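You operate a simulated robot arm through the tools that you are given. There is no shell and no other tool. Be economical: measure what you need, move in short steps, check, and stop when the job is done.

Carry out the task below with a simulated robot arm. There is one attempt and no reset: what you move stays moved.

Task
Press the wet felt pack and lay it on the purple mat.
Fine: at the hand press: tin cup under the spout first, tray in, pump to the green line, let it drain, green button once, tray out; spill nothing; other packs stay.

Only the result counts: the job must be done as asked and must still hold three seconds after the hand-in. Knocking over, shifting, dropping, spilling or breaking anything else fails it.

Robot
A 7-joint arm with a two-finger parallel gripper, fixed in place. Base frame: the origin is at the foot of the arm, x ahead of it, y to its left, z up; the work surface is at about z = 0. Lengths are in m, angles in degrees, forces in N, time in s.
With the tool pointing down near the work surface it reaches from about 0.24 to 0.62 m from the base axis. Its first joint turns from -66.0 to 66.0 degrees. Payload 2.6 kg.
The tool frame sits at the grasp point between the pads (the TCP): z along the fingers, y along the line on which they close. The tips reach 0.03 m beyond it. The gripper opens to 0.094 m. The fingers are 0.028 m wide and 0.01 m thick; the gripper's body (0.05 by 0.096 m) begins 0.055 m behind the TCP.
Orientation is that of the tool frame in the base frame, as a unit quaternion [x, y, z, w]. With the fingers straight down and closing along the base's y, the tool's x points along the base's -x, its y along +y and its z along -z.

Tools
- The arm moves only by the tool drive_tool. Its arguments are lists of equal length, an entry for each row: "rot": the turn, a rotation vector about the tool's x, y, z in units of 180 degrees (1.0 is 180 degrees), a list of three; "offset": the shift along the tool's x, y, z in units of 400 mm (1.0 is 400 mm), a list of three; "fingers": the finger opening in m, from 0 to 0.094. In form: {"rot": [[wx, wy, wz], ...], "offset": [[tx, ty, tz], ...], "fingers": [fingers, ...]}. A call has 1 to 20 rows; each row is the pose to reach, as a shift and turn from the pose commanded when the call began, along the tool's axes at that moment. A call with a number of a shift or a turn outside -1 to 1 is refused whole. A row lasts 0.2 s, in which the tool goes at most 0.05 m and 8.6 degrees; a call with a longer step from one row to the next is refused whole, and so is a gripper value outside its range. A pose out of reach is approached as far as the arm can. The call stops where the force on the tool passes 90 N (or 10 N more than at its start, if that is more) or the arm is blocked; 0.2 s more then pass. Each finger travels about 0.072 m/s and halts on what it meets, pressing with about 39 N; the grip force reading is that of the motor and also rises with nothing between the fingers. The clock runs only during rows and for 0.2 s after the last one: add rows that repeat a pose to give the fingers time. It gives the time, the measured TCP pose, the force on the tool (base axes), the opening and the grip force at its end, in the units of the frame above (readings bear some noise), with the torque about the TCP (base axes, N m) and any sound that the robot's microphone picked up.
- Cameras (640 x 400 px; columns grow to the right, rows downward): "scene" is fixed at [0.0298, 0.4245, 0.5765]; the picture's right is [-0.84, -0.54, 0.00], its down [-0.24, 0.38, -0.89] and it looks along [0.48, -0.75, -0.45] (base axes); focal length 291 px, centre (320, 200). "wrist" rides on the gripper at [0.076, 0.014, -0.102] in the tool frame; the picture's right is [-0.18, 0.98, 0.00], its down [-0.75, -0.14, -0.64] and it looks along [-0.63, -0.12, 0.77] (tool axes); focal length 243 px, centre (320, 200). There is no depth. A picture from a camera that has moved, and an enlarged one, comes with that camera's place and axes in the base frame and with its lens.
- capture(camera): a new picture of that camera. The clock stands still meanwhile.
- close_up(camera, box): a new picture of the part [left, top, right, bottom] of that camera's present view, enlarged. The clock stands still meanwhile.
- close_job(): hands the job in; it is judged then, once.

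Work in short steps. Places have to be worked out from the pictures, the camera data and where the tool is seen: move nearer, look again, correct. Check each grasp and each placing, and mend what went wrong. You have 120 turns and 64 pictures in all, those below and enlarged ones among them. Open the gripper and draw the arm clear of the work before you hand the job in, unless the task says otherwise; then end with one line.

The tools are called after "Call:" as name(argument=value, ...) on one line, values as JSON. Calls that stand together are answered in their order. drive_tool: Moves the arm, as the interface text tells. Its arguments: {"type":"object","properties":{"rot":{"type":"array"},"offset":{"type":"array"},"fingers":{"type":"array"}},"required":["rot","offset","fingers"]} The other tools are called the same way: capture (camera) takes a picture; close_up (camera, box) takes an enlarged picture of a part of a camera's view; close_job () hands the job in.

At the start:

```text
time_s: 0.0
tcp_pos: [0.2951, -0.0132, 0.462]
tcp_rot: [0.0, 1.0, 0.0, 0.0]
wrist_force: [-0.9, 0.2, 0.5]
torque: [0.0, 0.02, -0.01]
grip_width: 0.0941
finger_force: 0.1
```

scene: 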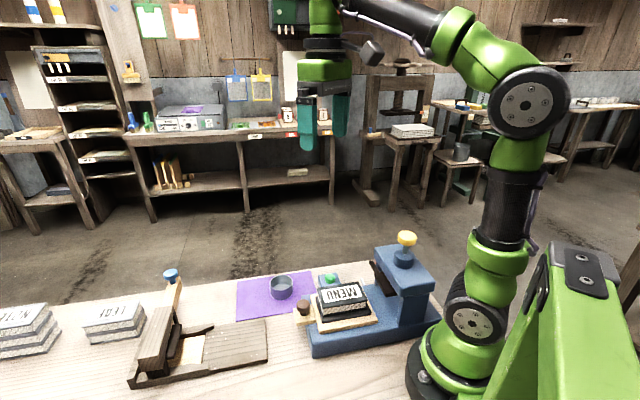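
wrist: 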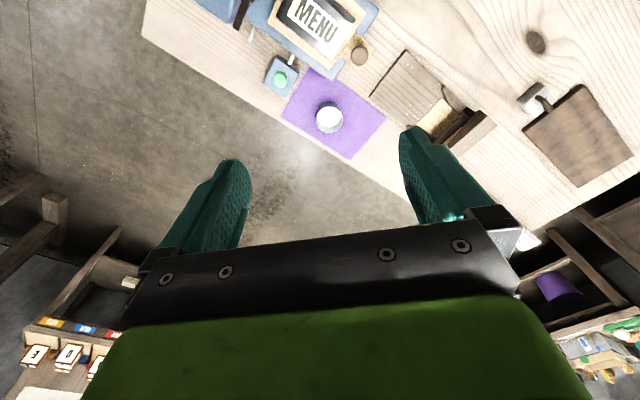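

The pictures show a blue press with a MENU pack on a tray, a tin cup on the purple mat, and other packs to the left. I take enlarged views to learn the parts.

Call:
close_up(camera="scene", box=[230, 220, 450, 360])

Call:
close_up(camera="scene", box=[0, 250, 280, 400])

Call:
close_up(camera="wrist", box=[180, 0, 420, 150])

```text
2.86 times, centred on (340, 290) of scene
camera zoom: at [0.0298, 0.4245, 0.5765], right [-0.84, -0.54, 0.0], down [-0.24, 0.38, -0.89], along [0.48, -0.75, -0.45], focal length 832 px, centre (263, -57)
```

zoom: 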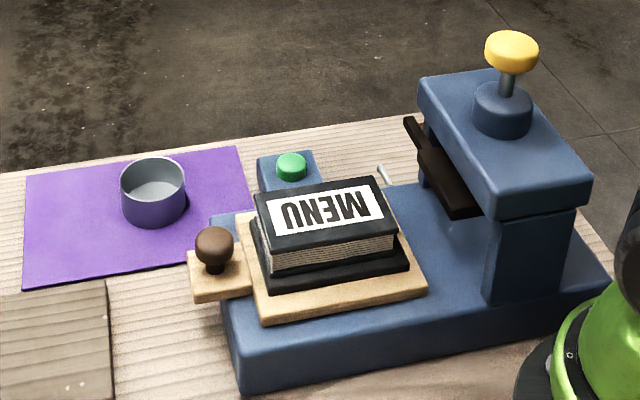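

```text
2.29 times, centred on (140, 325) of scene
camera zoom: at [0.0298, 0.4245, 0.5765], right [-0.84, -0.54, 0.0], down [-0.24, 0.38, -0.89], along [0.48, -0.75, -0.45], focal length 666 px, centre (731, -86)
```

zoom: 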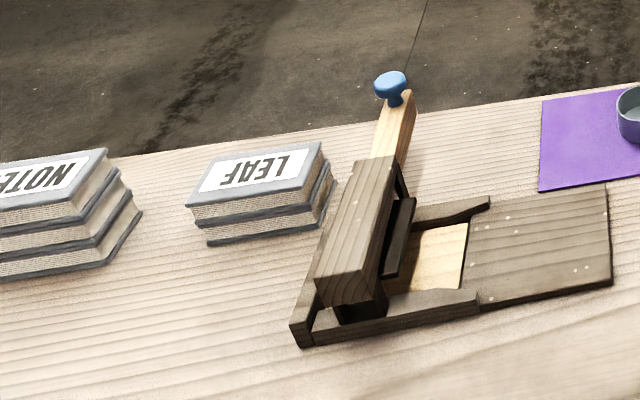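

```text
2.67 times, centred on (300, 75) of wrist
camera zoom: at [0.2172, 0.0013, 0.5648], right [0.18, 0.98, 0.0], down [0.75, -0.14, 0.64], along [0.63, -0.12, -0.77], focal length 647 px, centre (373, 533)
```

zoom: 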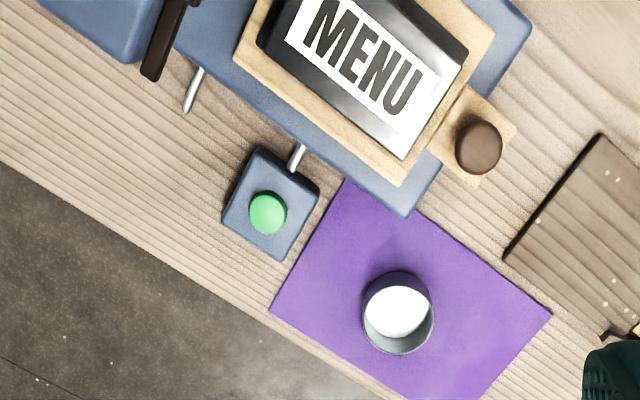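

The press is turned about 45°, and its head is close to the base on the right. I move left and yaw the wrist camera to look along -y at the press from above.

Call:
drive_tool(rot=[[0, 0, 0.045], [0, 0, 0.09], [0, 0, 0.135], [0, 0, 0.18], [0, 0, 0.225], [0, 0, 0.27], [0, 0, 0.315], [0, 0, 0.36], [0, 0, 0.405], [0, 0, 0.45], [0, 0, 0.495], [0, 0, 0.54], [0, 0, 0.58], [0, 0, 0.58]], offset=[[0, 0.03, 0], [0, 0.06, 0], [0, 0.09, 0], [0, 0.12, 0], [0, 0.15, 0], [0, 0.18, 0], [0, 0.21, 0.02], [0, 0.24, 0.04], [0, 0.27, 0.06], [0, 0.3, 0.08], [0, 0.33, 0.1], [0, 0.36, 0.1], [0, 0.4, 0.1], [0, 0.4, 0.1]], fingers=[0.094, 0.094, 0.094, 0.094, 0.094, 0.094, 0.094, 0.094, 0.094, 0.094, 0.094, 0.094, 0.094, 0.094])

Call:
capture(camera="wrist")

Call:
capture(camera="scene")

```text
time_s: 3.0
tcp_pos: [0.2953, 0.1468, 0.4229]
tcp_rot: [0.791, 0.612, 0.0, 0.0]
wrist_force: [0.5, -1.1, 0.2]
torque: [0.0, 0.0, -0.02]
grip_width: 0.0938
finger_force: 0.0
```

```text
58 pictures are left
camera wrist: at [0.3259, 0.2174, 0.525], right [0.91, -0.42, 0.0], down [-0.33, -0.69, 0.64], along [-0.27, -0.58, -0.77], focal length 243 px, centre (320, 200)
```

wrist: 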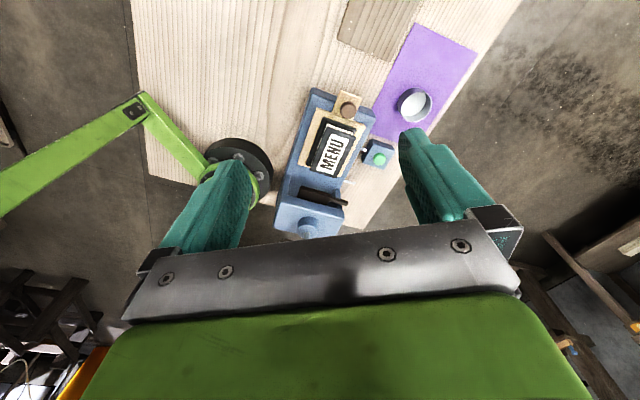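

```text
57 pictures are left
```

scene: 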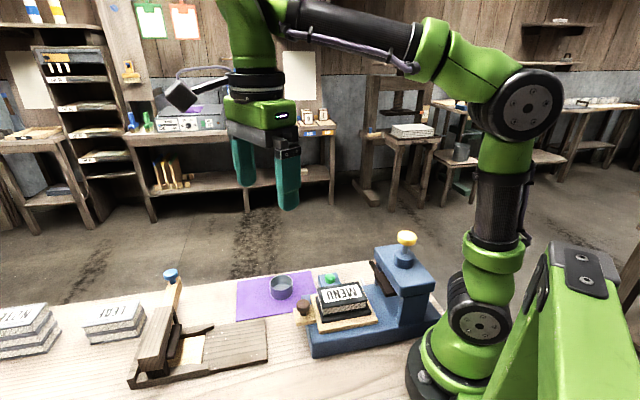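

I enlarge the press region of the wrist view to measure it.

Call:
close_up(camera="wrist", box=[256, 20, 480, 160])

Call:
close_up(camera="wrist", box=[240, 140, 400, 240])

Call:
close_up(camera="scene", box=[360, 225, 456, 285])

```text
2.86 times, centred on (368, 90) of wrist
camera zoom: at [0.3259, 0.2174, 0.525], right [0.91, -0.42, 0.0], down [-0.33, -0.69, 0.64], along [-0.27, -0.58, -0.77], focal length 693 px, centre (183, 514)
```

zoom: 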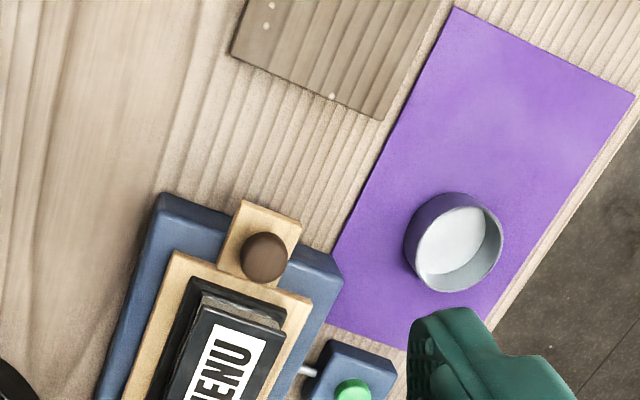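

```text
4.00 times, centred on (320, 190) of wrist
camera zoom: at [0.3259, 0.2174, 0.525], right [0.91, -0.42, 0.0], down [-0.33, -0.69, 0.64], along [-0.27, -0.58, -0.77], focal length 970 px, centre (320, 240)
```

zoom: 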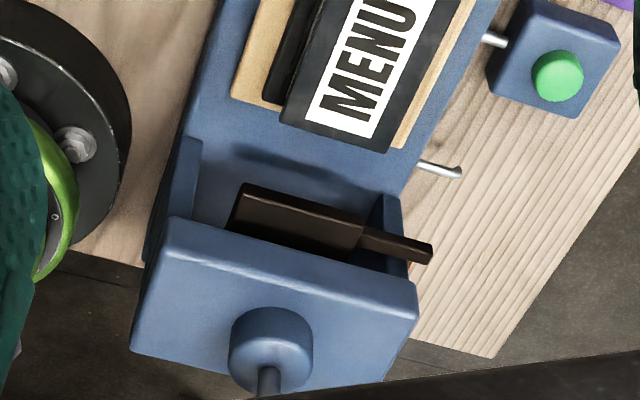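

```text
6.67 times, centred on (408, 255) of scene
camera zoom: at [0.0298, 0.4245, 0.5765], right [-0.84, -0.54, 0.0], down [-0.24, 0.38, -0.89], along [0.48, -0.75, -0.45], focal length 1942 px, centre (-267, -167)
```

zoom: 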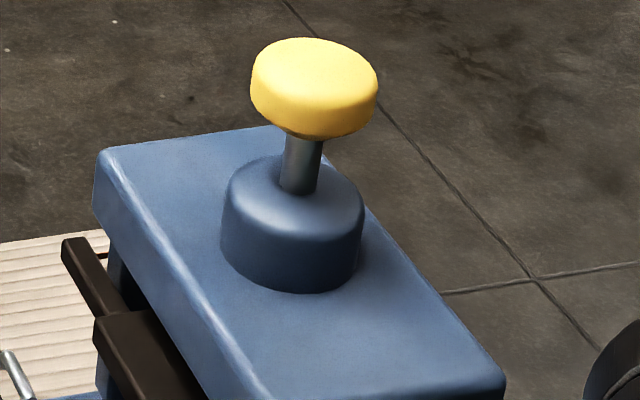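

The gauge and pointer seem to be on the far side of the press (+x, −y), so I swing over to that side and look back at it.

Call:
drive_tool(rot=[[0, 0, -0.045], [0, 0, -0.09], [0, 0, -0.135], [0, 0, -0.18], [0, 0, -0.225], [0, 0, -0.27], [0, 0, -0.315], [0, 0, -0.36], [0, 0, -0.405], [0, 0, -0.45], [0, 0, -0.495], [0, 0, -0.54], [0, 0, -0.585], [0, 0, -0.63], [0, 0, -0.675], [0, 0, -0.72], [0, 0, -0.765], [0, 0, -0.81], [0, 0, -0.855], [0, 0, -0.9]], offset=[[-0.047, 0.018, 0], [-0.093, 0.036, 0], [-0.14, 0.053, 0], [-0.187, 0.071, 0], [-0.233, 0.089, 0], [-0.28, 0.107, 0], [-0.327, 0.124, 0], [-0.373, 0.142, 0], [-0.42, 0.16, 0], [-0.467, 0.178, 0], [-0.513, 0.195, 0], [-0.56, 0.213, 0], [-0.607, 0.231, 0], [-0.653, 0.249, 0], [-0.7, 0.266, 0], [-0.747, 0.284, 0], [-0.793, 0.302, 0], [-0.84, 0.32, 0], [-0.887, 0.337, 0], [-0.933, 0.355, 0]], fingers=[0.094, 0.094, 0.094, 0.094, 0.094, 0.094, 0.094, 0.094, 0.094, 0.094, 0.094, 0.094, 0.094, 0.094, 0.094, 0.094, 0.094, 0.094, 0.094, 0.094])

Call:
capture(camera="wrist")

```text
time_s: 7.2
tcp_pos: [0.3408, -0.2506, 0.4223]
tcp_rot: [-0.482, 0.876, 0.0, 0.0]
wrist_force: [0.4, -0.5, 0.1]
torque: [-0.05, 0.01, -0.01]
grip_width: 0.0939
finger_force: 0.1
```

```text
53 pictures are left
camera wrist: at [0.2857, -0.3066, 0.5243], right [-0.73, 0.68, 0.0], down [0.52, 0.56, 0.64], along [0.44, 0.47, -0.77], focal length 243 px, centre (320, 200)
```

wrist: 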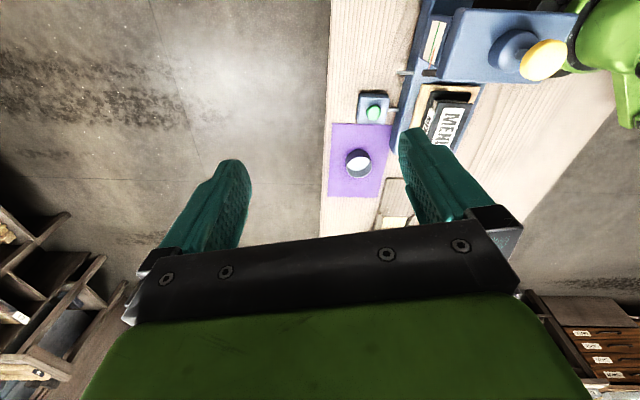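

The side gauge on the column is visible at the top; I enlarge it.

Call:
close_up(camera="wrist", box=[380, 0, 508, 80])

Call:
close_up(camera="wrist", box=[316, 60, 508, 180])

```text
5.00 times, centred on (444, 40) of wrist
camera zoom: at [0.2857, -0.3066, 0.5243], right [-0.73, 0.68, 0.0], down [0.52, 0.56, 0.64], along [0.44, 0.47, -0.77], focal length 1213 px, centre (-300, 1000)
```

zoom: 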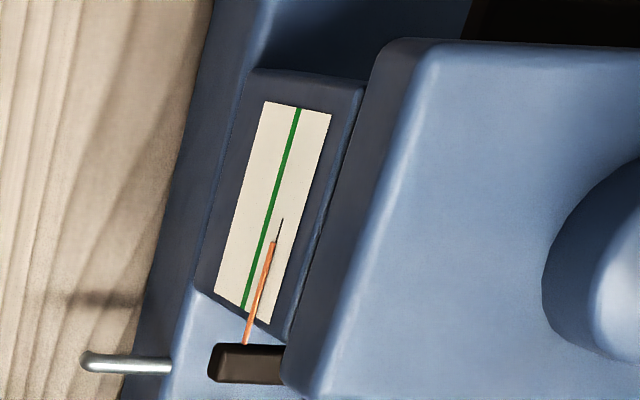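

```text
3.33 times, centred on (412, 120) of wrist
camera zoom: at [0.2857, -0.3066, 0.5243], right [-0.73, 0.68, 0.0], down [0.52, 0.56, 0.64], along [0.44, 0.47, -0.77], focal length 809 px, centre (13, 467)
```

zoom: 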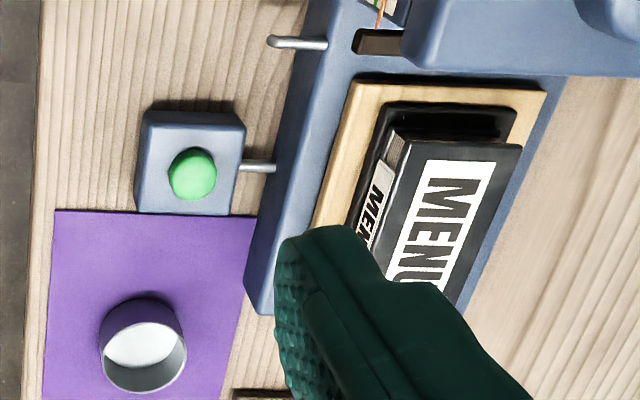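

The gauge has a horizontal green line with an orange needle just above it. I move lower and yaw further for a flatter view of the gauge and spout.

Call:
drive_tool(rot=[[0, 0, -0.04], [0, 0, -0.08], [0, 0, -0.12], [0, 0, -0.16], [0, 0, -0.2], [0, 0, -0.24], [0, 0, -0.28], [0, 0, -0.32]], offset=[[0.012, 0.007, 0.06], [0.024, 0.014, 0.12], [0.036, 0.022, 0.18], [0.048, 0.03, 0.25], [0.06, 0.037, 0.32], [0.072, 0.045, 0.38], [0.084, 0.051, 0.45], [0.096, 0.058, 0.5]], fingers=[0.094, 0.094, 0.094, 0.094, 0.094, 0.094, 0.094, 0.094])

Call:
drive_tool(rot=[[0, -0.04, 0], [0, -0.08, 0], [0, -0.12, 0], [0, -0.16, 0], [0, -0.2, 0], [0, -0.2, 0]], offset=[[0, 0, 0.0], [0, 0, 0], [0, 0, 0], [0, 0, 0], [0, 0, 0], [0, 0, 0]], fingers=[0.094, 0.094, 0.094, 0.094, 0.094, 0.094])

Call:
capture(camera="wrist")

```text
time_s: 9.0
tcp_pos: [0.3049, -0.2663, 0.2171]
tcp_rot: [0.844, -0.537, 0.001, 0.002]
wrist_force: [-0.4, 0.0, 0.3]
torque: [-0.04, -0.01, 0.0]
grip_width: 0.0942
finger_force: 0.1
out of reach, approached as far as the arm can: row 8
```

```text
time_s: 10.4
tcp_pos: [0.3662, -0.1912, 0.1796]
tcp_rot: [0.802, -0.511, -0.262, -0.166]
wrist_force: [-0.1, 0.6, 1.0]
torque: [-0.02, -0.02, -0.02]
grip_width: 0.0939
finger_force: 0.0
out of reach, approached as far as the arm can: row 1, 2, 3, 4, 5, 6
```

```text
50 pictures are left
camera wrist: at [0.4026, -0.3066, 0.2167], right [-0.95, -0.28, 0.11], down [0.03, 0.27, 0.96], along [-0.3, 0.92, -0.25], focal length 243 px, centre (320, 200)
```

wrist: 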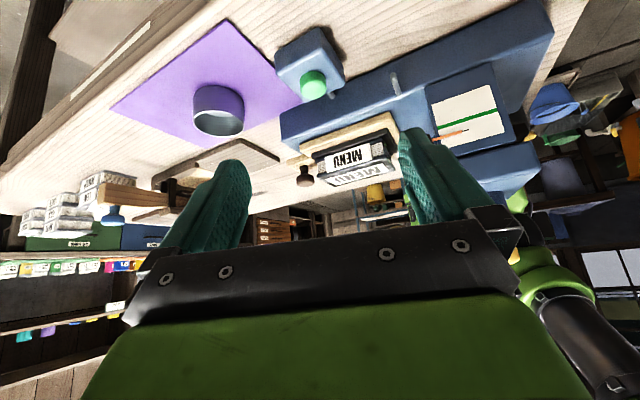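

The arm hit a joint limit but the view is good. I enlarge the gauge/spout and the cup.

Call:
close_up(camera="wrist", box=[368, 60, 528, 160])

Call:
close_up(camera="wrist", box=[150, 20, 406, 180])

```text
4.00 times, centred on (448, 110) of wrist
camera zoom: at [0.4026, -0.3066, 0.2167], right [-0.95, -0.28, 0.11], down [0.03, 0.27, 0.96], along [-0.3, 0.92, -0.25], focal length 970 px, centre (-192, 560)
```

zoom: 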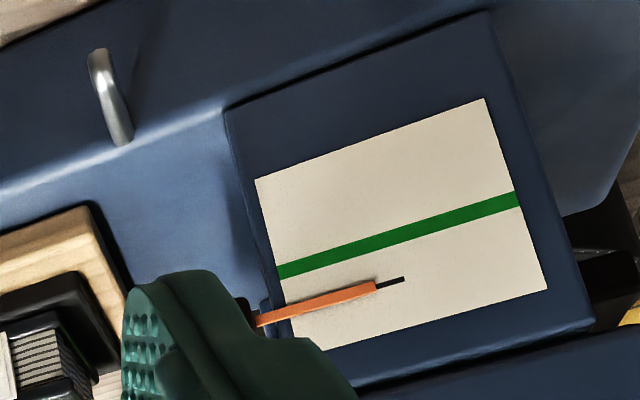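

```text
2.50 times, centred on (278, 100) of wrist
camera zoom: at [0.4026, -0.3066, 0.2167], right [-0.95, -0.28, 0.11], down [0.03, 0.27, 0.96], along [-0.3, 0.92, -0.25], focal length 606 px, centre (425, 450)
```

zoom: 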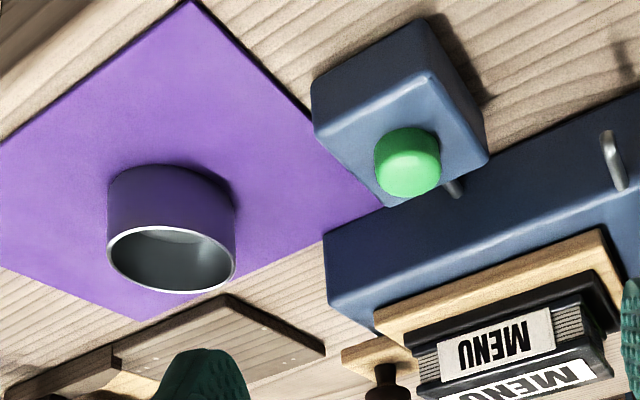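

Cup is at about (0.430, −0.012), 66 mm wide and 34 mm tall; spout tip is at about (0.258, −0.137, 0.045). I untilt back to the previous pose.

Call:
drive_tool(rot=[[0, 0.04, 0], [0, 0.08, 0], [0, 0.12, 0], [0, 0.16, 0], [0, 0.2, 0], [0, 0.2, 0]], offset=[[0, 0, 0], [0, 0, 0], [0, 0, 0], [0, 0, 0], [0, 0, 0], [0, 0, 0]], fingers=[0.094, 0.094, 0.094, 0.094, 0.094, 0.094])

```text
time_s: 11.8
tcp_pos: [0.3673, -0.1966, 0.1796]
tcp_rot: [0.844, -0.536, 0.001, 0.001]
wrist_force: [0.3, 0.8, 0.6]
torque: [0.01, 0.01, -0.01]
grip_width: 0.094
finger_force: 0.0
```

The pose recovered without the requested height, so I now yaw back to about −43° and move above the cup.

Call:
drive_tool(rot=[[0, 0, 0.045], [0, 0, 0.09], [0, 0, 0.135], [0, 0, 0.18], [0, 0, 0.225], [0, 0, 0.27], [0, 0, 0.315], [0, 0, 0.36], [0, 0, 0.405], [0, 0, 0.45], [0, 0, 0.495], [0, 0, 0.54], [0, 0, 0.585], [0, 0, 0.63], [0, 0, 0.675], [0, 0, 0.72], [0, 0, 0.765], [0, 0, 0.81], [0, 0, 0.85], [0, 0, 0.879]], offset=[[0, 0, -0.05], [0, 0, -0.1], [0, 0, -0.15], [-0.014, -0.022, -0.2], [-0.028, -0.043, -0.2], [-0.041, -0.065, -0.2], [-0.055, -0.086, -0.2], [-0.069, -0.108, -0.2], [-0.083, -0.13, -0.2], [-0.096, -0.151, -0.2], [-0.11, -0.173, -0.2], [-0.124, -0.194, -0.2], [-0.137, -0.216, -0.2], [-0.151, -0.238, -0.2], [-0.165, -0.259, -0.2], [-0.179, -0.281, -0.2], [-0.192, -0.302, -0.2], [-0.206, -0.324, -0.2], [-0.22, -0.345, -0.2], [-0.233, -0.367, -0.2]], fingers=[0.094, 0.094, 0.094, 0.094, 0.094, 0.094, 0.094, 0.094, 0.094, 0.094, 0.094, 0.094, 0.094, 0.094, 0.094, 0.094, 0.094, 0.094, 0.094, 0.094])

```text
time_s: 16.0
tcp_pos: [0.4603, -0.051, 0.2586]
tcp_rot: [0.369, 0.929, 0.0, 0.001]
wrist_force: [0.5, -0.2, -0.8]
torque: [0.0, -0.02, -0.02]
grip_width: 0.0945
finger_force: 0.0
```

Now I tilt 45° about tool y so the fingers point towards the press side, ending at a pre-grasp point behind the cup.

Call:
drive_tool(rot=[[0, 0.045, 0], [0, 0.09, 0], [0, 0.135, 0], [0, 0.18, 0], [0, 0.22, 0], [0, 0.25, 0], [0, 0.25, 0]], offset=[[-0.014, 0.003, 0.05], [-0.028, 0.006, 0.1], [-0.042, 0.009, 0.15], [-0.056, 0.012, 0.2], [-0.07, 0.015, 0.25], [-0.085, 0.018, 0.3], [-0.085, 0.018, 0.32]], fingers=[0.094, 0.094, 0.094, 0.094, 0.094, 0.094, 0.094])

Call:
capture(camera="wrist")

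Call:
close_up(camera="scene", box=[180, 200, 372, 320])

```text
time_s: 17.6
tcp_pos: [0.4873, -0.0673, 0.1486]
tcp_rot: [0.342, 0.868, 0.134, -0.335]
wrist_force: [0.4, 0.3, 0.0]
torque: [-0.03, 0.02, 0.01]
grip_width: 0.0939
finger_force: 0.0
out of reach, approached as far as the arm can: row 6, 7
```

```text
47 pictures are left
camera wrist: at [0.5043, -0.0643, 0.276], right [0.77, 0.63, -0.12], down [0.63, -0.78, -0.03], along [-0.12, -0.05, -0.99], focal length 243 px, centre (320, 200)
```

wrist: 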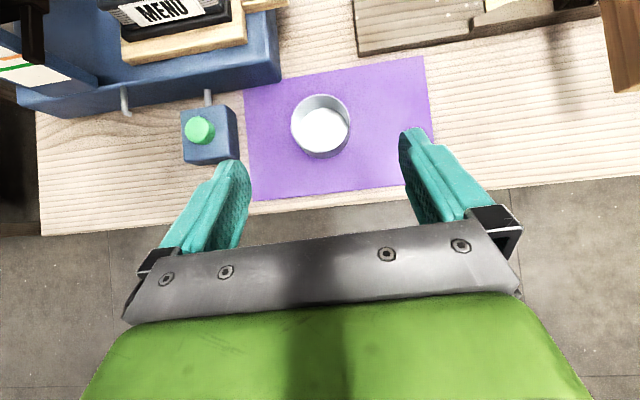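

```text
3.33 times, centred on (276, 260) of scene
camera zoom: at [0.0298, 0.4245, 0.5765], right [-0.84, -0.54, 0.0], down [-0.24, 0.38, -0.89], along [0.48, -0.75, -0.45], focal length 971 px, centre (467, 0)
```

zoom: 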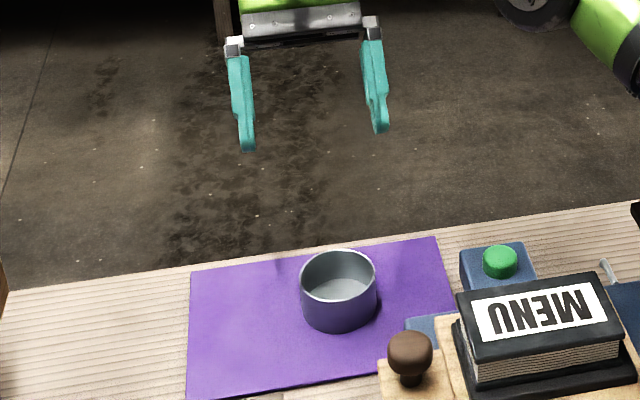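

Tilt is about 42° and the cup is centred between the fingers. I advance along the tool axis to straddle the cup.

Call:
drive_tool(rot=[[0, 0, 0], [0, 0, 0], [0, 0, 0], [0, 0, 0], [0, 0, 0], [0, 0, 0]], offset=[[-0.03, -0.004, 0.06], [-0.064, -0.008, 0.12], [-0.064, -0.008, 0.18], [-0.064, -0.008, 0.24], [-0.064, -0.008, 0.29], [-0.064, -0.008, 0.32]], fingers=[0.094, 0.094, 0.094, 0.094, 0.094, 0.094])

Call:
capture(camera="wrist")

```text
time_s: 19.0
tcp_pos: [0.4322, -0.0194, 0.0433]
tcp_rot: [0.339, 0.86, 0.14, -0.356]
wrist_force: [-0.2, 0.1, 0.7]
torque: [-0.03, 0.04, 0.0]
grip_width: 0.0941
finger_force: 0.2
```

```text
45 pictures are left
camera wrist: at [0.4533, -0.0212, 0.1679], right [0.77, 0.63, -0.13], down [0.62, -0.78, -0.08], along [-0.15, -0.02, -0.99], focal length 243 px, centre (320, 200)
```

wrist: 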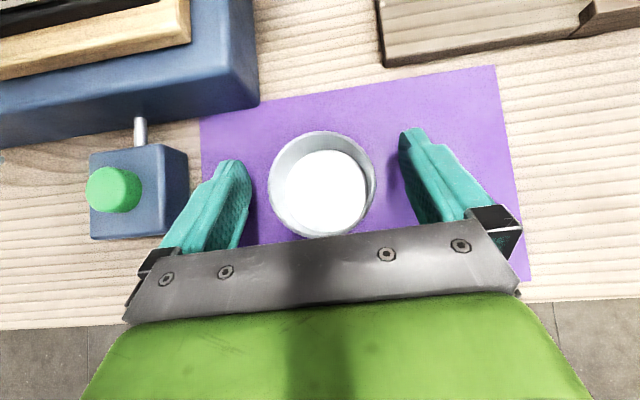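

The cup is centred but the fingers are slightly high; I drop 8 mm and close.

Call:
drive_tool(rot=[[0, 0, 0], [0, 0, 0], [0, 0, 0], [0, 0, 0], [0, 0, 0]], offset=[[-0.007, 0, 0.021], [-0.007, 0, 0.021], [-0.007, 0, 0.021], [-0.007, 0, 0.021], [-0.007, 0, 0.021]], fingers=[0.094, 0.085, 0.065, 0.05, 0.05])

Call:
capture(camera="wrist")

```text
time_s: 20.2
tcp_pos: [0.4304, -0.0176, 0.0362]
tcp_rot: [0.341, 0.859, 0.141, -0.355]
wrist_force: [-3.1, -10.4, 31.1]
torque: [-0.24, 0.44, -0.15]
grip_width: 0.0601
finger_force: 8.5
```

```text
44 pictures are left
camera wrist: at [0.4508, -0.0202, 0.1608], right [0.77, 0.63, -0.13], down [0.62, -0.78, -0.08], along [-0.15, -0.02, -0.99], focal length 243 px, centre (320, 200)
```

wrist: 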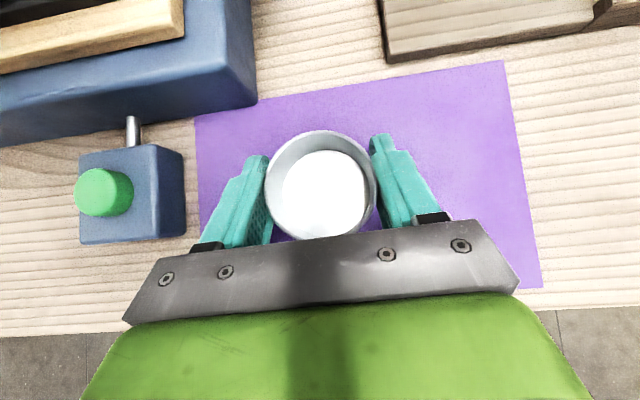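

The cup is held at 60 mm. I lift it straight up 80 mm and check.

Call:
drive_tool(rot=[[0, 0, 0], [0, 0, 0], [0, 0, 0], [0, 0, 0], [0, 0, 0], [0, 0, 0]], offset=[[0, 0, 0], [0.01, 0, -0.01], [0.04, 0, -0.04], [0.08, 0, -0.08], [0.12, 0, -0.12], [0.14, 0, -0.14]], fingers=[0.03, 0.03, 0.03, 0.03, 0.03, 0.03])

Call:
capture(camera="scene")

Call:
capture(camera="wrist")

```text
time_s: 21.6
tcp_pos: [0.4282, -0.0172, 0.1132]
tcp_rot: [0.339, 0.859, 0.14, -0.356]
wrist_force: [-0.3, -0.4, -0.8]
torque: [0.0, 0.01, -0.04]
grip_width: 0.0297
finger_force: 0.1
```

```text
43 pictures are left
```

scene: 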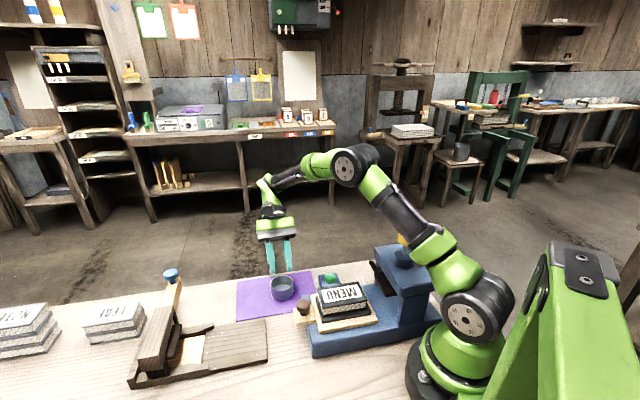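

```text
42 pictures are left
camera wrist: at [0.4492, -0.0187, 0.2381], right [0.77, 0.63, -0.13], down [0.63, -0.78, -0.08], along [-0.15, -0.02, -0.99], focal length 243 px, centre (320, 200)
```

wrist: 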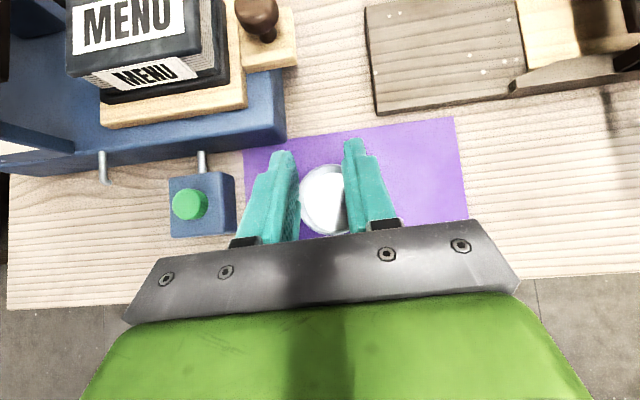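

The cup slipped off and still stands upright on the mat; the fingers gripped only the rim and touched the mat. I open, reduce the tilt to 30° and set up for a deeper grasp.

Call:
drive_tool(rot=[[0, 0, 0], [0, 0, 0], [0, -0.04, 0], [0, -0.083, 0], [0, -0.083, 0]], offset=[[0, 0, 0], [0, 0, 0], [-0.01, 0, -0.01], [-0.0176, 0, -0.0176], [-0.0176, 0, -0.0176]], fingers=[0.06, 0.094, 0.094, 0.094, 0.094])

Call:
capture(camera="wrist")

```text
time_s: 22.8
tcp_pos: [0.4359, -0.0239, 0.1139]
tcp_rot: [0.354, 0.899, 0.095, -0.241]
wrist_force: [0.1, -0.4, 0.1]
torque: [-0.03, 0.01, 0.01]
grip_width: 0.0939
finger_force: 0.0
```

```text
41 pictures are left
camera wrist: at [0.4329, -0.0026, 0.2392], right [0.79, 0.61, -0.09], down [0.61, -0.77, 0.18], along [0.04, -0.2, -0.98], focal length 243 px, centre (320, 200)
```

wrist: 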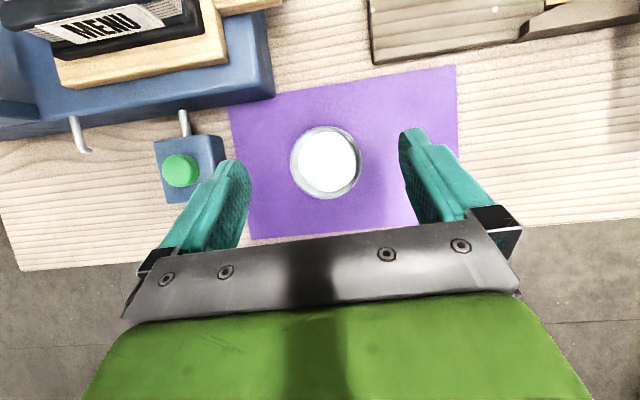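

Cup centre is confirmed at (0.426, −0.016); the TCP is aligned. I go straight down to z = 0.040 and close, holding a while.

Call:
drive_tool(rot=[[0, 0, 0], [0, 0, 0], [0, 0, 0], [0, 0, 0], [0, 0, 0], [0, 0, 0], [0, 0, 0], [0, 0, 0]], offset=[[-0.04, 0, 0.07], [-0.08, 0, 0.138], [-0.0925, 0, 0.16], [-0.0925, 0, 0.16], [-0.0925, 0, 0.16], [-0.0925, 0, 0.16], [-0.0925, 0, 0.16], [-0.0925, 0, 0.16]], fingers=[0.094, 0.094, 0.094, 0.075, 0.06, 0.05, 0.05, 0.05])

```text
time_s: 24.6
tcp_pos: [0.4349, -0.0236, 0.0388]
tcp_rot: [0.354, 0.898, 0.095, -0.242]
wrist_force: [-0.3, 0.6, -0.3]
torque: [0.01, 0.01, -0.01]
grip_width: 0.0587
finger_force: 39.3
```

Solid grip (39 N at 59 mm, no side force). I lift 80 mm and check.

Call:
drive_tool(rot=[[0, 0, 0], [0, 0, 0], [0, 0, 0], [0, 0, 0], [0, 0, 0]], offset=[[0.01, 0, -0.017], [0.03, 0, -0.052], [0.06, 0, -0.104], [0.09, 0, -0.156], [0.1, 0, -0.173]], fingers=[0.05, 0.05, 0.05, 0.05, 0.05])

Call:
capture(camera="wrist")

```text
time_s: 25.8
tcp_pos: [0.4354, -0.0233, 0.1175]
tcp_rot: [0.354, 0.899, 0.095, -0.24]
wrist_force: [-0.1, -0.6, -0.2]
torque: [-0.03, 0.0, 0.01]
grip_width: 0.0585
finger_force: 39.2
```

```text
40 pictures are left
camera wrist: at [0.4331, -0.0024, 0.2444], right [0.79, 0.61, -0.09], down [0.62, -0.77, 0.18], along [0.04, -0.2, -0.98], focal length 243 px, centre (320, 200)
```

wrist: 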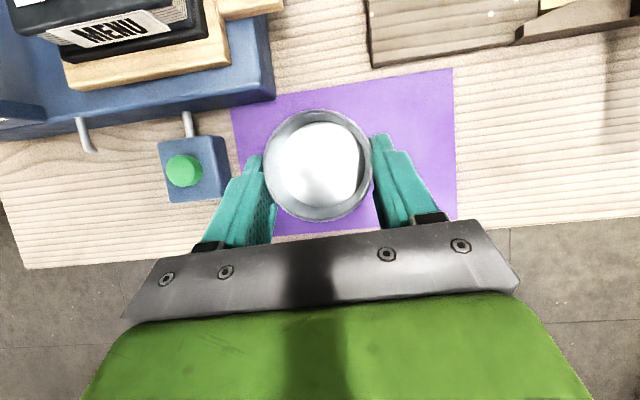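

The cup is held upright. I carry it at this height past the button block to a spot outboard of the spout.

Call:
drive_tool(rot=[[0, 0, 0], [0, 0, 0], [0, 0, 0], [0, 0, 0], [0, 0, 0], [0, 0, 0], [0, 0, 0], [0, 0, 0], [0, 0, 0]], offset=[[-0.014, -0.066, -0.008], [-0.028, -0.131, -0.016], [-0.042, -0.197, -0.024], [-0.056, -0.262, -0.032], [-0.07, -0.328, -0.04], [-0.083, -0.393, -0.048], [-0.097, -0.459, -0.056], [-0.111, -0.524, -0.064], [-0.111, -0.524, -0.064]], fingers=[0.05, 0.05, 0.05, 0.05, 0.05, 0.05, 0.05, 0.05, 0.05])

Call:
capture(camera="wrist")

```text
time_s: 27.8
tcp_pos: [0.3305, -0.213, 0.1191]
tcp_rot: [0.354, 0.898, 0.095, -0.241]
wrist_force: [0.4, -0.7, -1.1]
torque: [-0.01, 0.01, -0.02]
grip_width: 0.0587
finger_force: 38.6
```

```text
39 pictures are left
camera wrist: at [0.3267, -0.1917, 0.2456], right [0.79, 0.61, -0.09], down [0.62, -0.77, 0.18], along [0.04, -0.2, -0.98], focal length 243 px, centre (320, 200)
```

wrist: 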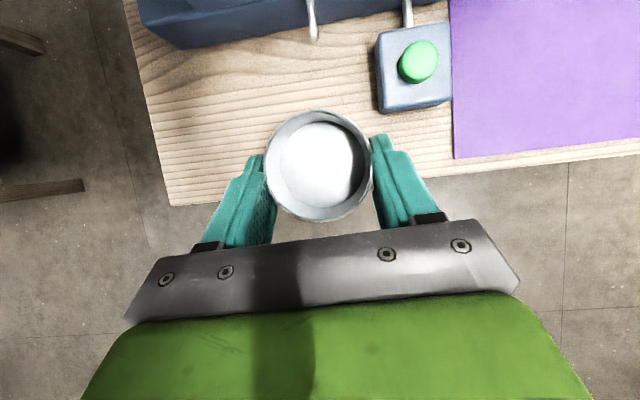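

Spout tip measured again at (0.254, −0.136). I lower the cup outboard of the spout to just above the table, then look before sliding in.

Call:
drive_tool(rot=[[0, 0, 0], [0, 0, 0], [0, 0, 0], [0, 0, 0]], offset=[[-0.02, -0.003, 0.065], [-0.04, -0.006, 0.13], [-0.057, -0.008, 0.1865], [-0.057, -0.008, 0.1865]], fingers=[0.05, 0.05, 0.05, 0.05])

Call:
capture(camera="wrist")

Call:
close_up(camera="scene", box=[310, 230, 438, 310])

```text
time_s: 28.8
tcp_pos: [0.3151, -0.2021, 0.0423]
tcp_rot: [0.354, 0.899, 0.095, -0.242]
wrist_force: [-0.3, -0.1, -0.4]
torque: [0.02, 0.02, 0.02]
grip_width: 0.0586
finger_force: 38.7
```

```text
38 pictures are left
camera wrist: at [0.3117, -0.1807, 0.1684], right [0.79, 0.61, -0.09], down [0.62, -0.77, 0.18], along [0.04, -0.2, -0.98], focal length 243 px, centre (320, 200)
```

wrist: 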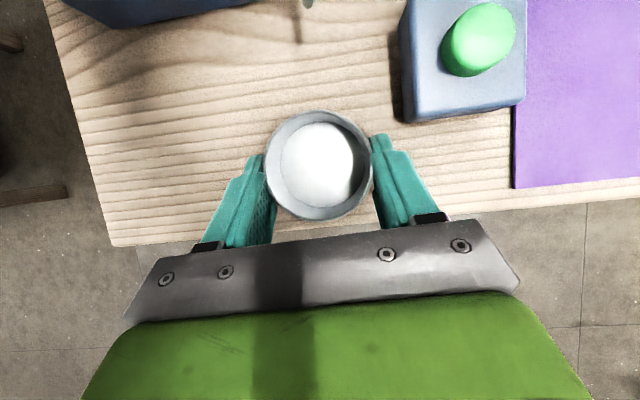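

```text
5.00 times, centred on (374, 270) of scene
camera zoom: at [0.0298, 0.4245, 0.5765], right [-0.84, -0.54, 0.0], down [-0.24, 0.38, -0.89], along [0.48, -0.75, -0.45], focal length 1457 px, centre (50, -150)
```

zoom: 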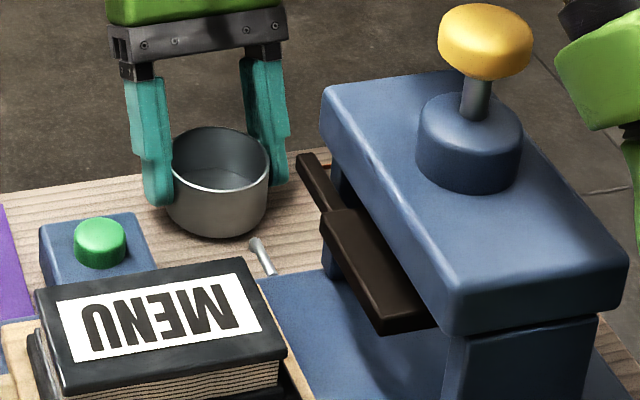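

Rim should pass about 5 mm below the spout tip. I slide the cup in along −n most of the way, then check.

Call:
drive_tool(rot=[[0, 0, 0], [0, 0, 0], [0, 0, 0], [0, 0, 0], [0, 0, 0], [0, 0, 0]], offset=[[-0.003, 0, 0.0055], [0.027, -0.001, 0.024], [0.057, -0.001, 0.042], [0.082, -0.002, 0.057], [0.107, -0.003, 0.07], [0.127, -0.003, 0.082]], fingers=[0.05, 0.05, 0.05, 0.05, 0.05, 0.05])

Call:
capture(camera="wrist")

Call:
close_up(camera="scene", box=[310, 230, 438, 310])

```text
time_s: 30.2
tcp_pos: [0.2702, -0.1621, 0.0409]
tcp_rot: [0.354, 0.899, 0.095, -0.241]
wrist_force: [0.2, -0.5, -1.4]
torque: [-0.03, -0.05, 0.02]
grip_width: 0.0587
finger_force: 39.2
```

```text
36 pictures are left
camera wrist: at [0.2669, -0.1399, 0.1667], right [0.79, 0.61, -0.09], down [0.62, -0.77, 0.18], along [0.04, -0.2, -0.98], focal length 243 px, centre (320, 200)
```

wrist: 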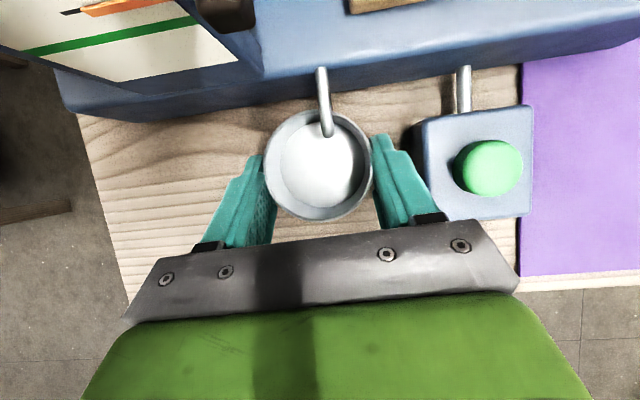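

```text
5.00 times, centred on (374, 270) of scene
camera zoom: at [0.0298, 0.4245, 0.5765], right [-0.84, -0.54, 0.0], down [-0.24, 0.38, -0.89], along [0.48, -0.75, -0.45], focal length 1457 px, centre (50, -150)
```

zoom: 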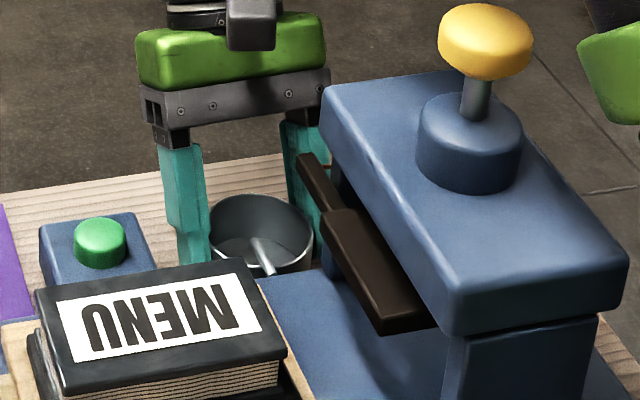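

The spout tip is just inside the rim. I move 13 mm further, lower to the table, and release with a small opening.

Call:
drive_tool(rot=[[0, 0, 0], [0, 0, 0], [0, 0, 0], [0, 0, 0]], offset=[[0.015, 0, 0.008], [0.03, 0, 0.0165], [0.0265, 0, 0.0225], [0.0265, 0, 0.0225]], fingers=[0.05, 0.05, 0.05, 0.05])

Call:
close_up(camera="wrist", box=[192, 40, 512, 240])

```text
time_s: 31.2
tcp_pos: [0.2597, -0.1516, 0.0367]
tcp_rot: [0.354, 0.899, 0.095, -0.241]
wrist_force: [0.4, -0.2, -0.7]
torque: [0.01, -0.02, 0.0]
grip_width: 0.0587
finger_force: 39.5
```

```text
2.00 times, centred on (352, 140) of wrist
camera zoom: at [0.2574, -0.1314, 0.1638], right [0.79, 0.61, -0.09], down [0.62, -0.77, 0.18], along [0.04, -0.2, -0.98], focal length 485 px, centre (256, 320)
```

zoom: 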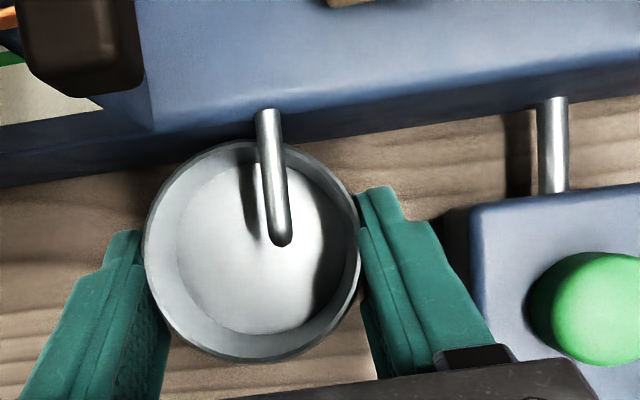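

The spout sits over the cup's centre. I lower 2 mm more to touch down and open slightly.

Call:
drive_tool(rot=[[0, 0, 0], [0, 0, 0], [0, 0, 0], [0, 0, 0]], offset=[[-0.0025, 0, 0.0043], [-0.0025, 0, 0.0043], [-0.0025, 0, 0.0043], [-0.0025, 0, 0.0043]], fingers=[0.05, 0.05, 0.068, 0.068])

Call:
close_up(camera="wrist", box=[192, 40, 512, 240])

```text
time_s: 32.2
tcp_pos: [0.2602, -0.1506, 0.0374]
tcp_rot: [0.354, 0.898, 0.095, -0.242]
wrist_force: [0.8, 0.2, -1.0]
torque: [-0.01, 0.03, 0.01]
grip_width: 0.0681
finger_force: 0.1
```

```text
2.00 times, centred on (352, 140) of wrist
camera zoom: at [0.2572, -0.1313, 0.1624], right [0.79, 0.61, -0.09], down [0.62, -0.77, 0.18], along [0.04, -0.2, -0.98], focal length 485 px, centre (256, 320)
```

zoom: 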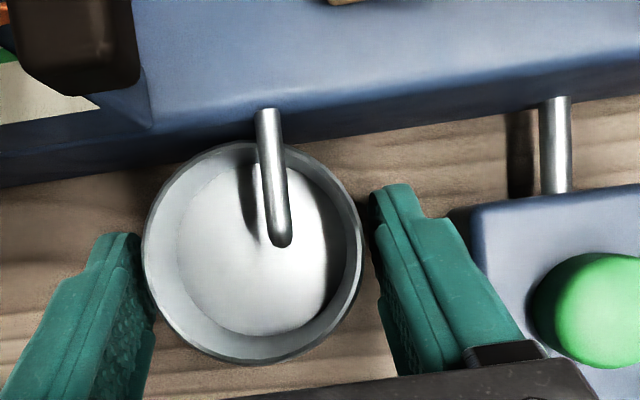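

The cup is released and clear of both fingers. I retract along the tool axis.

Call:
drive_tool(rot=[[0, 0, 0], [0, 0, 0], [0, 0, 0], [0, 0, 0], [0, 0, 0], [0, 0, 0]], offset=[[0, 0, -0.03], [0, 0, -0.08], [0, 0, -0.15], [0, 0, -0.25], [0, 0, -0.36], [0, 0, -0.47]], fingers=[0.068, 0.068, 0.068, 0.068, 0.094, 0.094])

Call:
capture(camera="wrist")

```text
time_s: 33.6
tcp_pos: [0.3295, -0.2172, 0.2019]
tcp_rot: [0.353, 0.899, 0.095, -0.242]
wrist_force: [0.3, 0.2, -0.4]
torque: [-0.02, 0.0, 0.0]
grip_width: 0.0942
finger_force: 0.1
```

```text
32 pictures are left
camera wrist: at [0.3269, -0.1963, 0.3278], right [0.79, 0.61, -0.09], down [0.62, -0.77, 0.18], along [0.04, -0.2, -0.98], focal length 243 px, centre (320, 200)
```

wrist: 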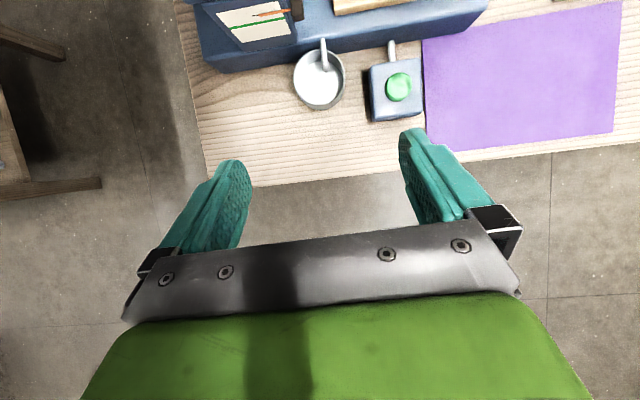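

The cup is well placed under the spout. Next the tray knob: I untilt and rise first.

Call:
drive_tool(rot=[[0, -0.04, 0], [0, -0.08, 0], [0, -0.12, 0], [0, -0.165, 0]], offset=[[0.04, 0, -0.065], [0.08, 0, -0.13], [0.12, 0, -0.2], [0.15, 0, -0.26]], fingers=[0.094, 0.094, 0.08, 0.06])

```text
time_s: 34.6
tcp_pos: [0.3289, -0.2161, 0.3185]
tcp_rot: [0.367, 0.93, 0.001, -0.003]
wrist_force: [0.5, 0.0, -0.1]
torque: [0.0, 0.0, 0.03]
grip_width: 0.0601
finger_force: 0.1
```

Now yaw to +45° and move beyond the knob end of the tray.

Call:
drive_tool(rot=[[0, 0, -0.0445], [0, 0, -0.089], [0, 0, -0.1335], [0, 0, -0.178], [0, 0, -0.2225], [0, 0, -0.267], [0, 0, -0.3115], [0, 0, -0.356], [0, 0, -0.4], [0, 0, -0.445], [0, 0, -0.49]], offset=[[0.045, 0.056, 0], [0.091, 0.111, 0], [0.136, 0.167, 0], [0.182, 0.223, 0], [0.227, 0.278, 0], [0.273, 0.334, 0], [0.318, 0.39, 0.03], [0.364, 0.445, 0.06], [0.409, 0.501, 0.09], [0.455, 0.557, 0.12], [0.5, 0.6125, 0.145]], fingers=[0.06, 0.06, 0.06, 0.06, 0.06, 0.06, 0.06, 0.06, 0.06, 0.06, 0.06])

Call:
drive_tool(rot=[[0, 0.045, 0], [0, 0.09, 0], [0, 0.135, 0], [0, 0.18, 0], [0, 0.195, 0]], offset=[[0, 0, 0.04], [0, 0, 0.08], [0, 0, 0.12], [0, 0, 0.15], [0, 0, 0.16]], fingers=[0.06, 0.06, 0.06, 0.06, 0.06])

Call:
capture(camera="wrist")

Call:
close_up(camera="scene", box=[230, 220, 422, 340])

```text
time_s: 37.0
tcp_pos: [0.3494, 0.0983, 0.2607]
tcp_rot: [-0.385, 0.923, 0.003, -0.002]
wrist_force: [0.5, 1.1, 0.1]
torque: [-0.02, 0.01, 0.0]
grip_width: 0.0601
finger_force: 0.1
```

```text
time_s: 38.2
tcp_pos: [0.3498, 0.0993, 0.1983]
tcp_rot: [-0.367, 0.88, -0.114, -0.28]
wrist_force: [-0.4, 0.2, -0.6]
torque: [0.02, -0.03, 0.0]
grip_width: 0.0603
finger_force: 0.1
```

```text
31 pictures are left
camera wrist: at [0.3358, 0.107, 0.3257], right [-0.59, 0.8, -0.1], down [0.8, 0.6, 0.09], along [0.13, -0.03, -0.99], focal length 243 px, centre (320, 200)
```

wrist: 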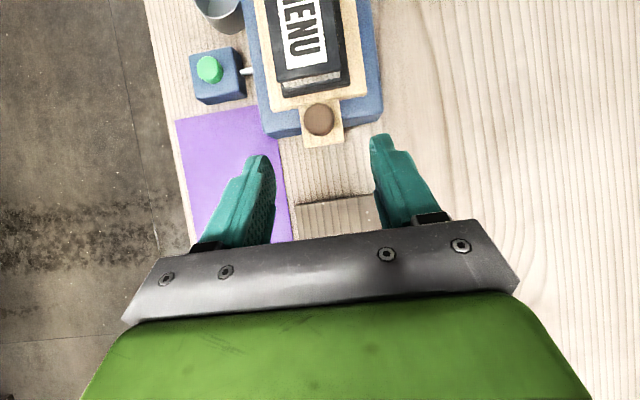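

```text
3.33 times, centred on (326, 280) of scene
camera zoom: at [0.0298, 0.4245, 0.5765], right [-0.84, -0.54, 0.0], down [-0.24, 0.38, -0.89], along [0.48, -0.75, -0.45], focal length 971 px, centre (300, -67)
```

zoom: 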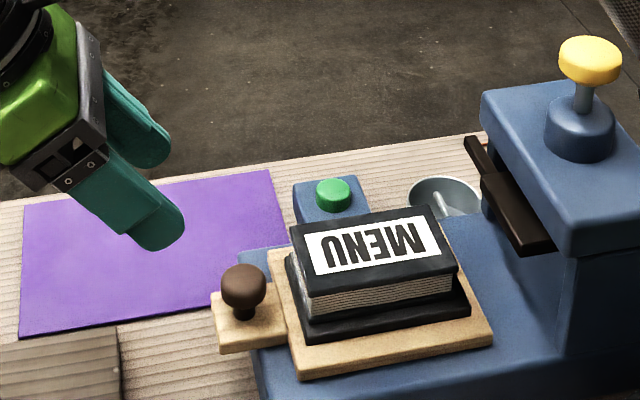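

Knob centre is about (0.307, 0.055, 0.08). I descend along the tool axis with 60 mm open and close on it.

Call:
drive_tool(rot=[[0, 0, 0], [0, 0, 0], [0, 0, 0], [0, 0, 0], [0, 0, 0], [0, 0, 0]], offset=[[-0.02, -0.002, 0.08], [-0.0425, -0.004, 0.15], [-0.0425, -0.004, 0.22], [-0.0425, -0.004, 0.26], [-0.0425, -0.004, 0.283], [-0.0425, -0.004, 0.283]], fingers=[0.06, 0.06, 0.06, 0.06, 0.06, 0.06])

Call:
close_up(camera="wrist", box=[192, 40, 512, 240])

Call:
close_up(camera="scene", box=[230, 220, 390, 320])

```text
time_s: 39.6
tcp_pos: [0.313, 0.0624, 0.0967]
tcp_rot: [-0.367, 0.879, -0.114, -0.28]
wrist_force: [-0.6, 0.7, -0.2]
torque: [0.0, -0.02, 0.03]
grip_width: 0.0597
finger_force: 0.0
```

```text
2.00 times, centred on (352, 140) of wrist
camera zoom: at [0.3002, 0.0709, 0.2237], right [-0.59, 0.8, -0.1], down [0.8, 0.6, 0.09], along [0.13, -0.03, -0.99], focal length 485 px, centre (256, 320)
```

zoom: 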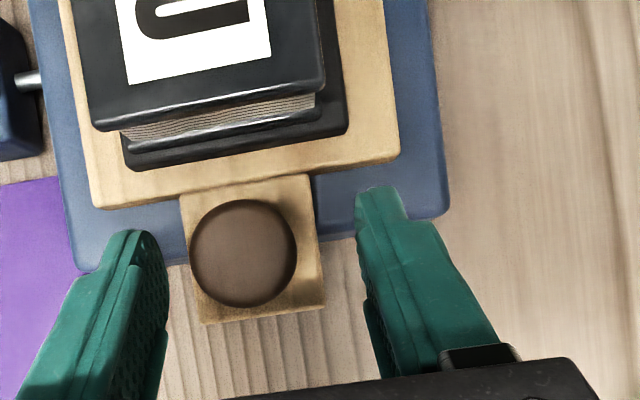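

```text
4.00 times, centred on (310, 270) of scene
camera zoom: at [0.0298, 0.4245, 0.5765], right [-0.84, -0.54, 0.0], down [-0.24, 0.38, -0.89], along [0.48, -0.75, -0.45], focal length 1165 px, centre (360, -80)
```

zoom: 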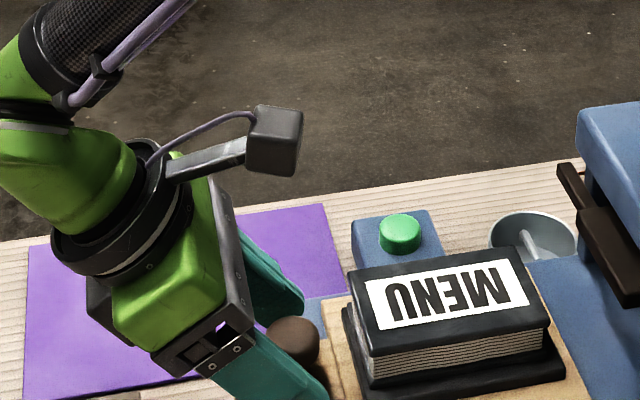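

The knob sits 5 mm off centre; I shift and close on it.

Call:
drive_tool(rot=[[0, 0, 0], [0, 0, 0], [0, 0, 0], [0, 0, 0], [0, 0, 0]], offset=[[0, -0.0125, 0], [0, -0.0125, 0], [0, -0.0125, 0], [0, -0.0125, 0], [0, -0.0125, 0]], fingers=[0.06, 0.045, 0.03, 0.02, 0.02])

```text
time_s: 40.8
tcp_pos: [0.3163, 0.0611, 0.0956]
tcp_rot: [-0.367, 0.88, -0.111, -0.281]
wrist_force: [-16.9, 13.0, 2.6]
torque: [-0.13, 0.44, -0.14]
grip_width: 0.0294
finger_force: 44.9
```

Gripped at 29 mm with a small side load that I relieve. I push the tray in along the press axis, first 60 mm.

Call:
drive_tool(rot=[[0, 0, 0], [0, 0, 0], [0, 0, 0], [0, 0, 0], [0, 0, 0], [0, 0, 0]], offset=[[0, 0.006, 0], [0.02, 0.007, 0.0145], [0.05, 0.008, 0.035], [0.08, 0.008, 0.0565], [0.105, 0.009, 0.074], [0.1227, 0.009, 0.0864]], fingers=[0.02, 0.02, 0.02, 0.02, 0.02, 0.02])

Call:
capture(camera="wrist")

```text
time_s: 42.2
tcp_pos: [0.2725, 0.0186, 0.0941]
tcp_rot: [-0.367, 0.88, -0.115, -0.278]
wrist_force: [-1.8, 3.2, 36.5]
torque: [-0.25, -0.03, -0.15]
grip_width: 0.0294
finger_force: 45.1
```

```text
27 pictures are left
camera wrist: at [0.2589, 0.0263, 0.2227], right [-0.59, 0.8, -0.1], down [0.8, 0.6, 0.09], along [0.13, -0.03, -0.99], focal length 243 px, centre (320, 200)
```

wrist: 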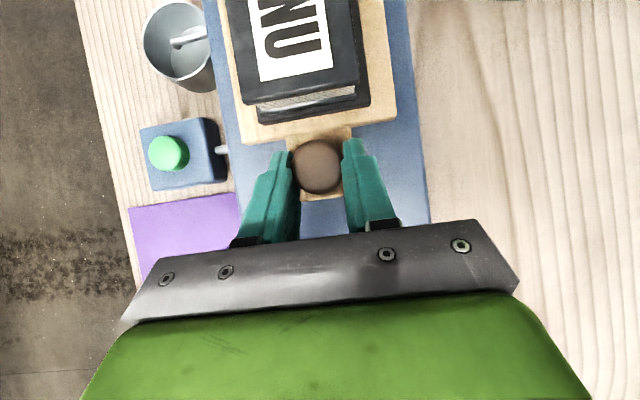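

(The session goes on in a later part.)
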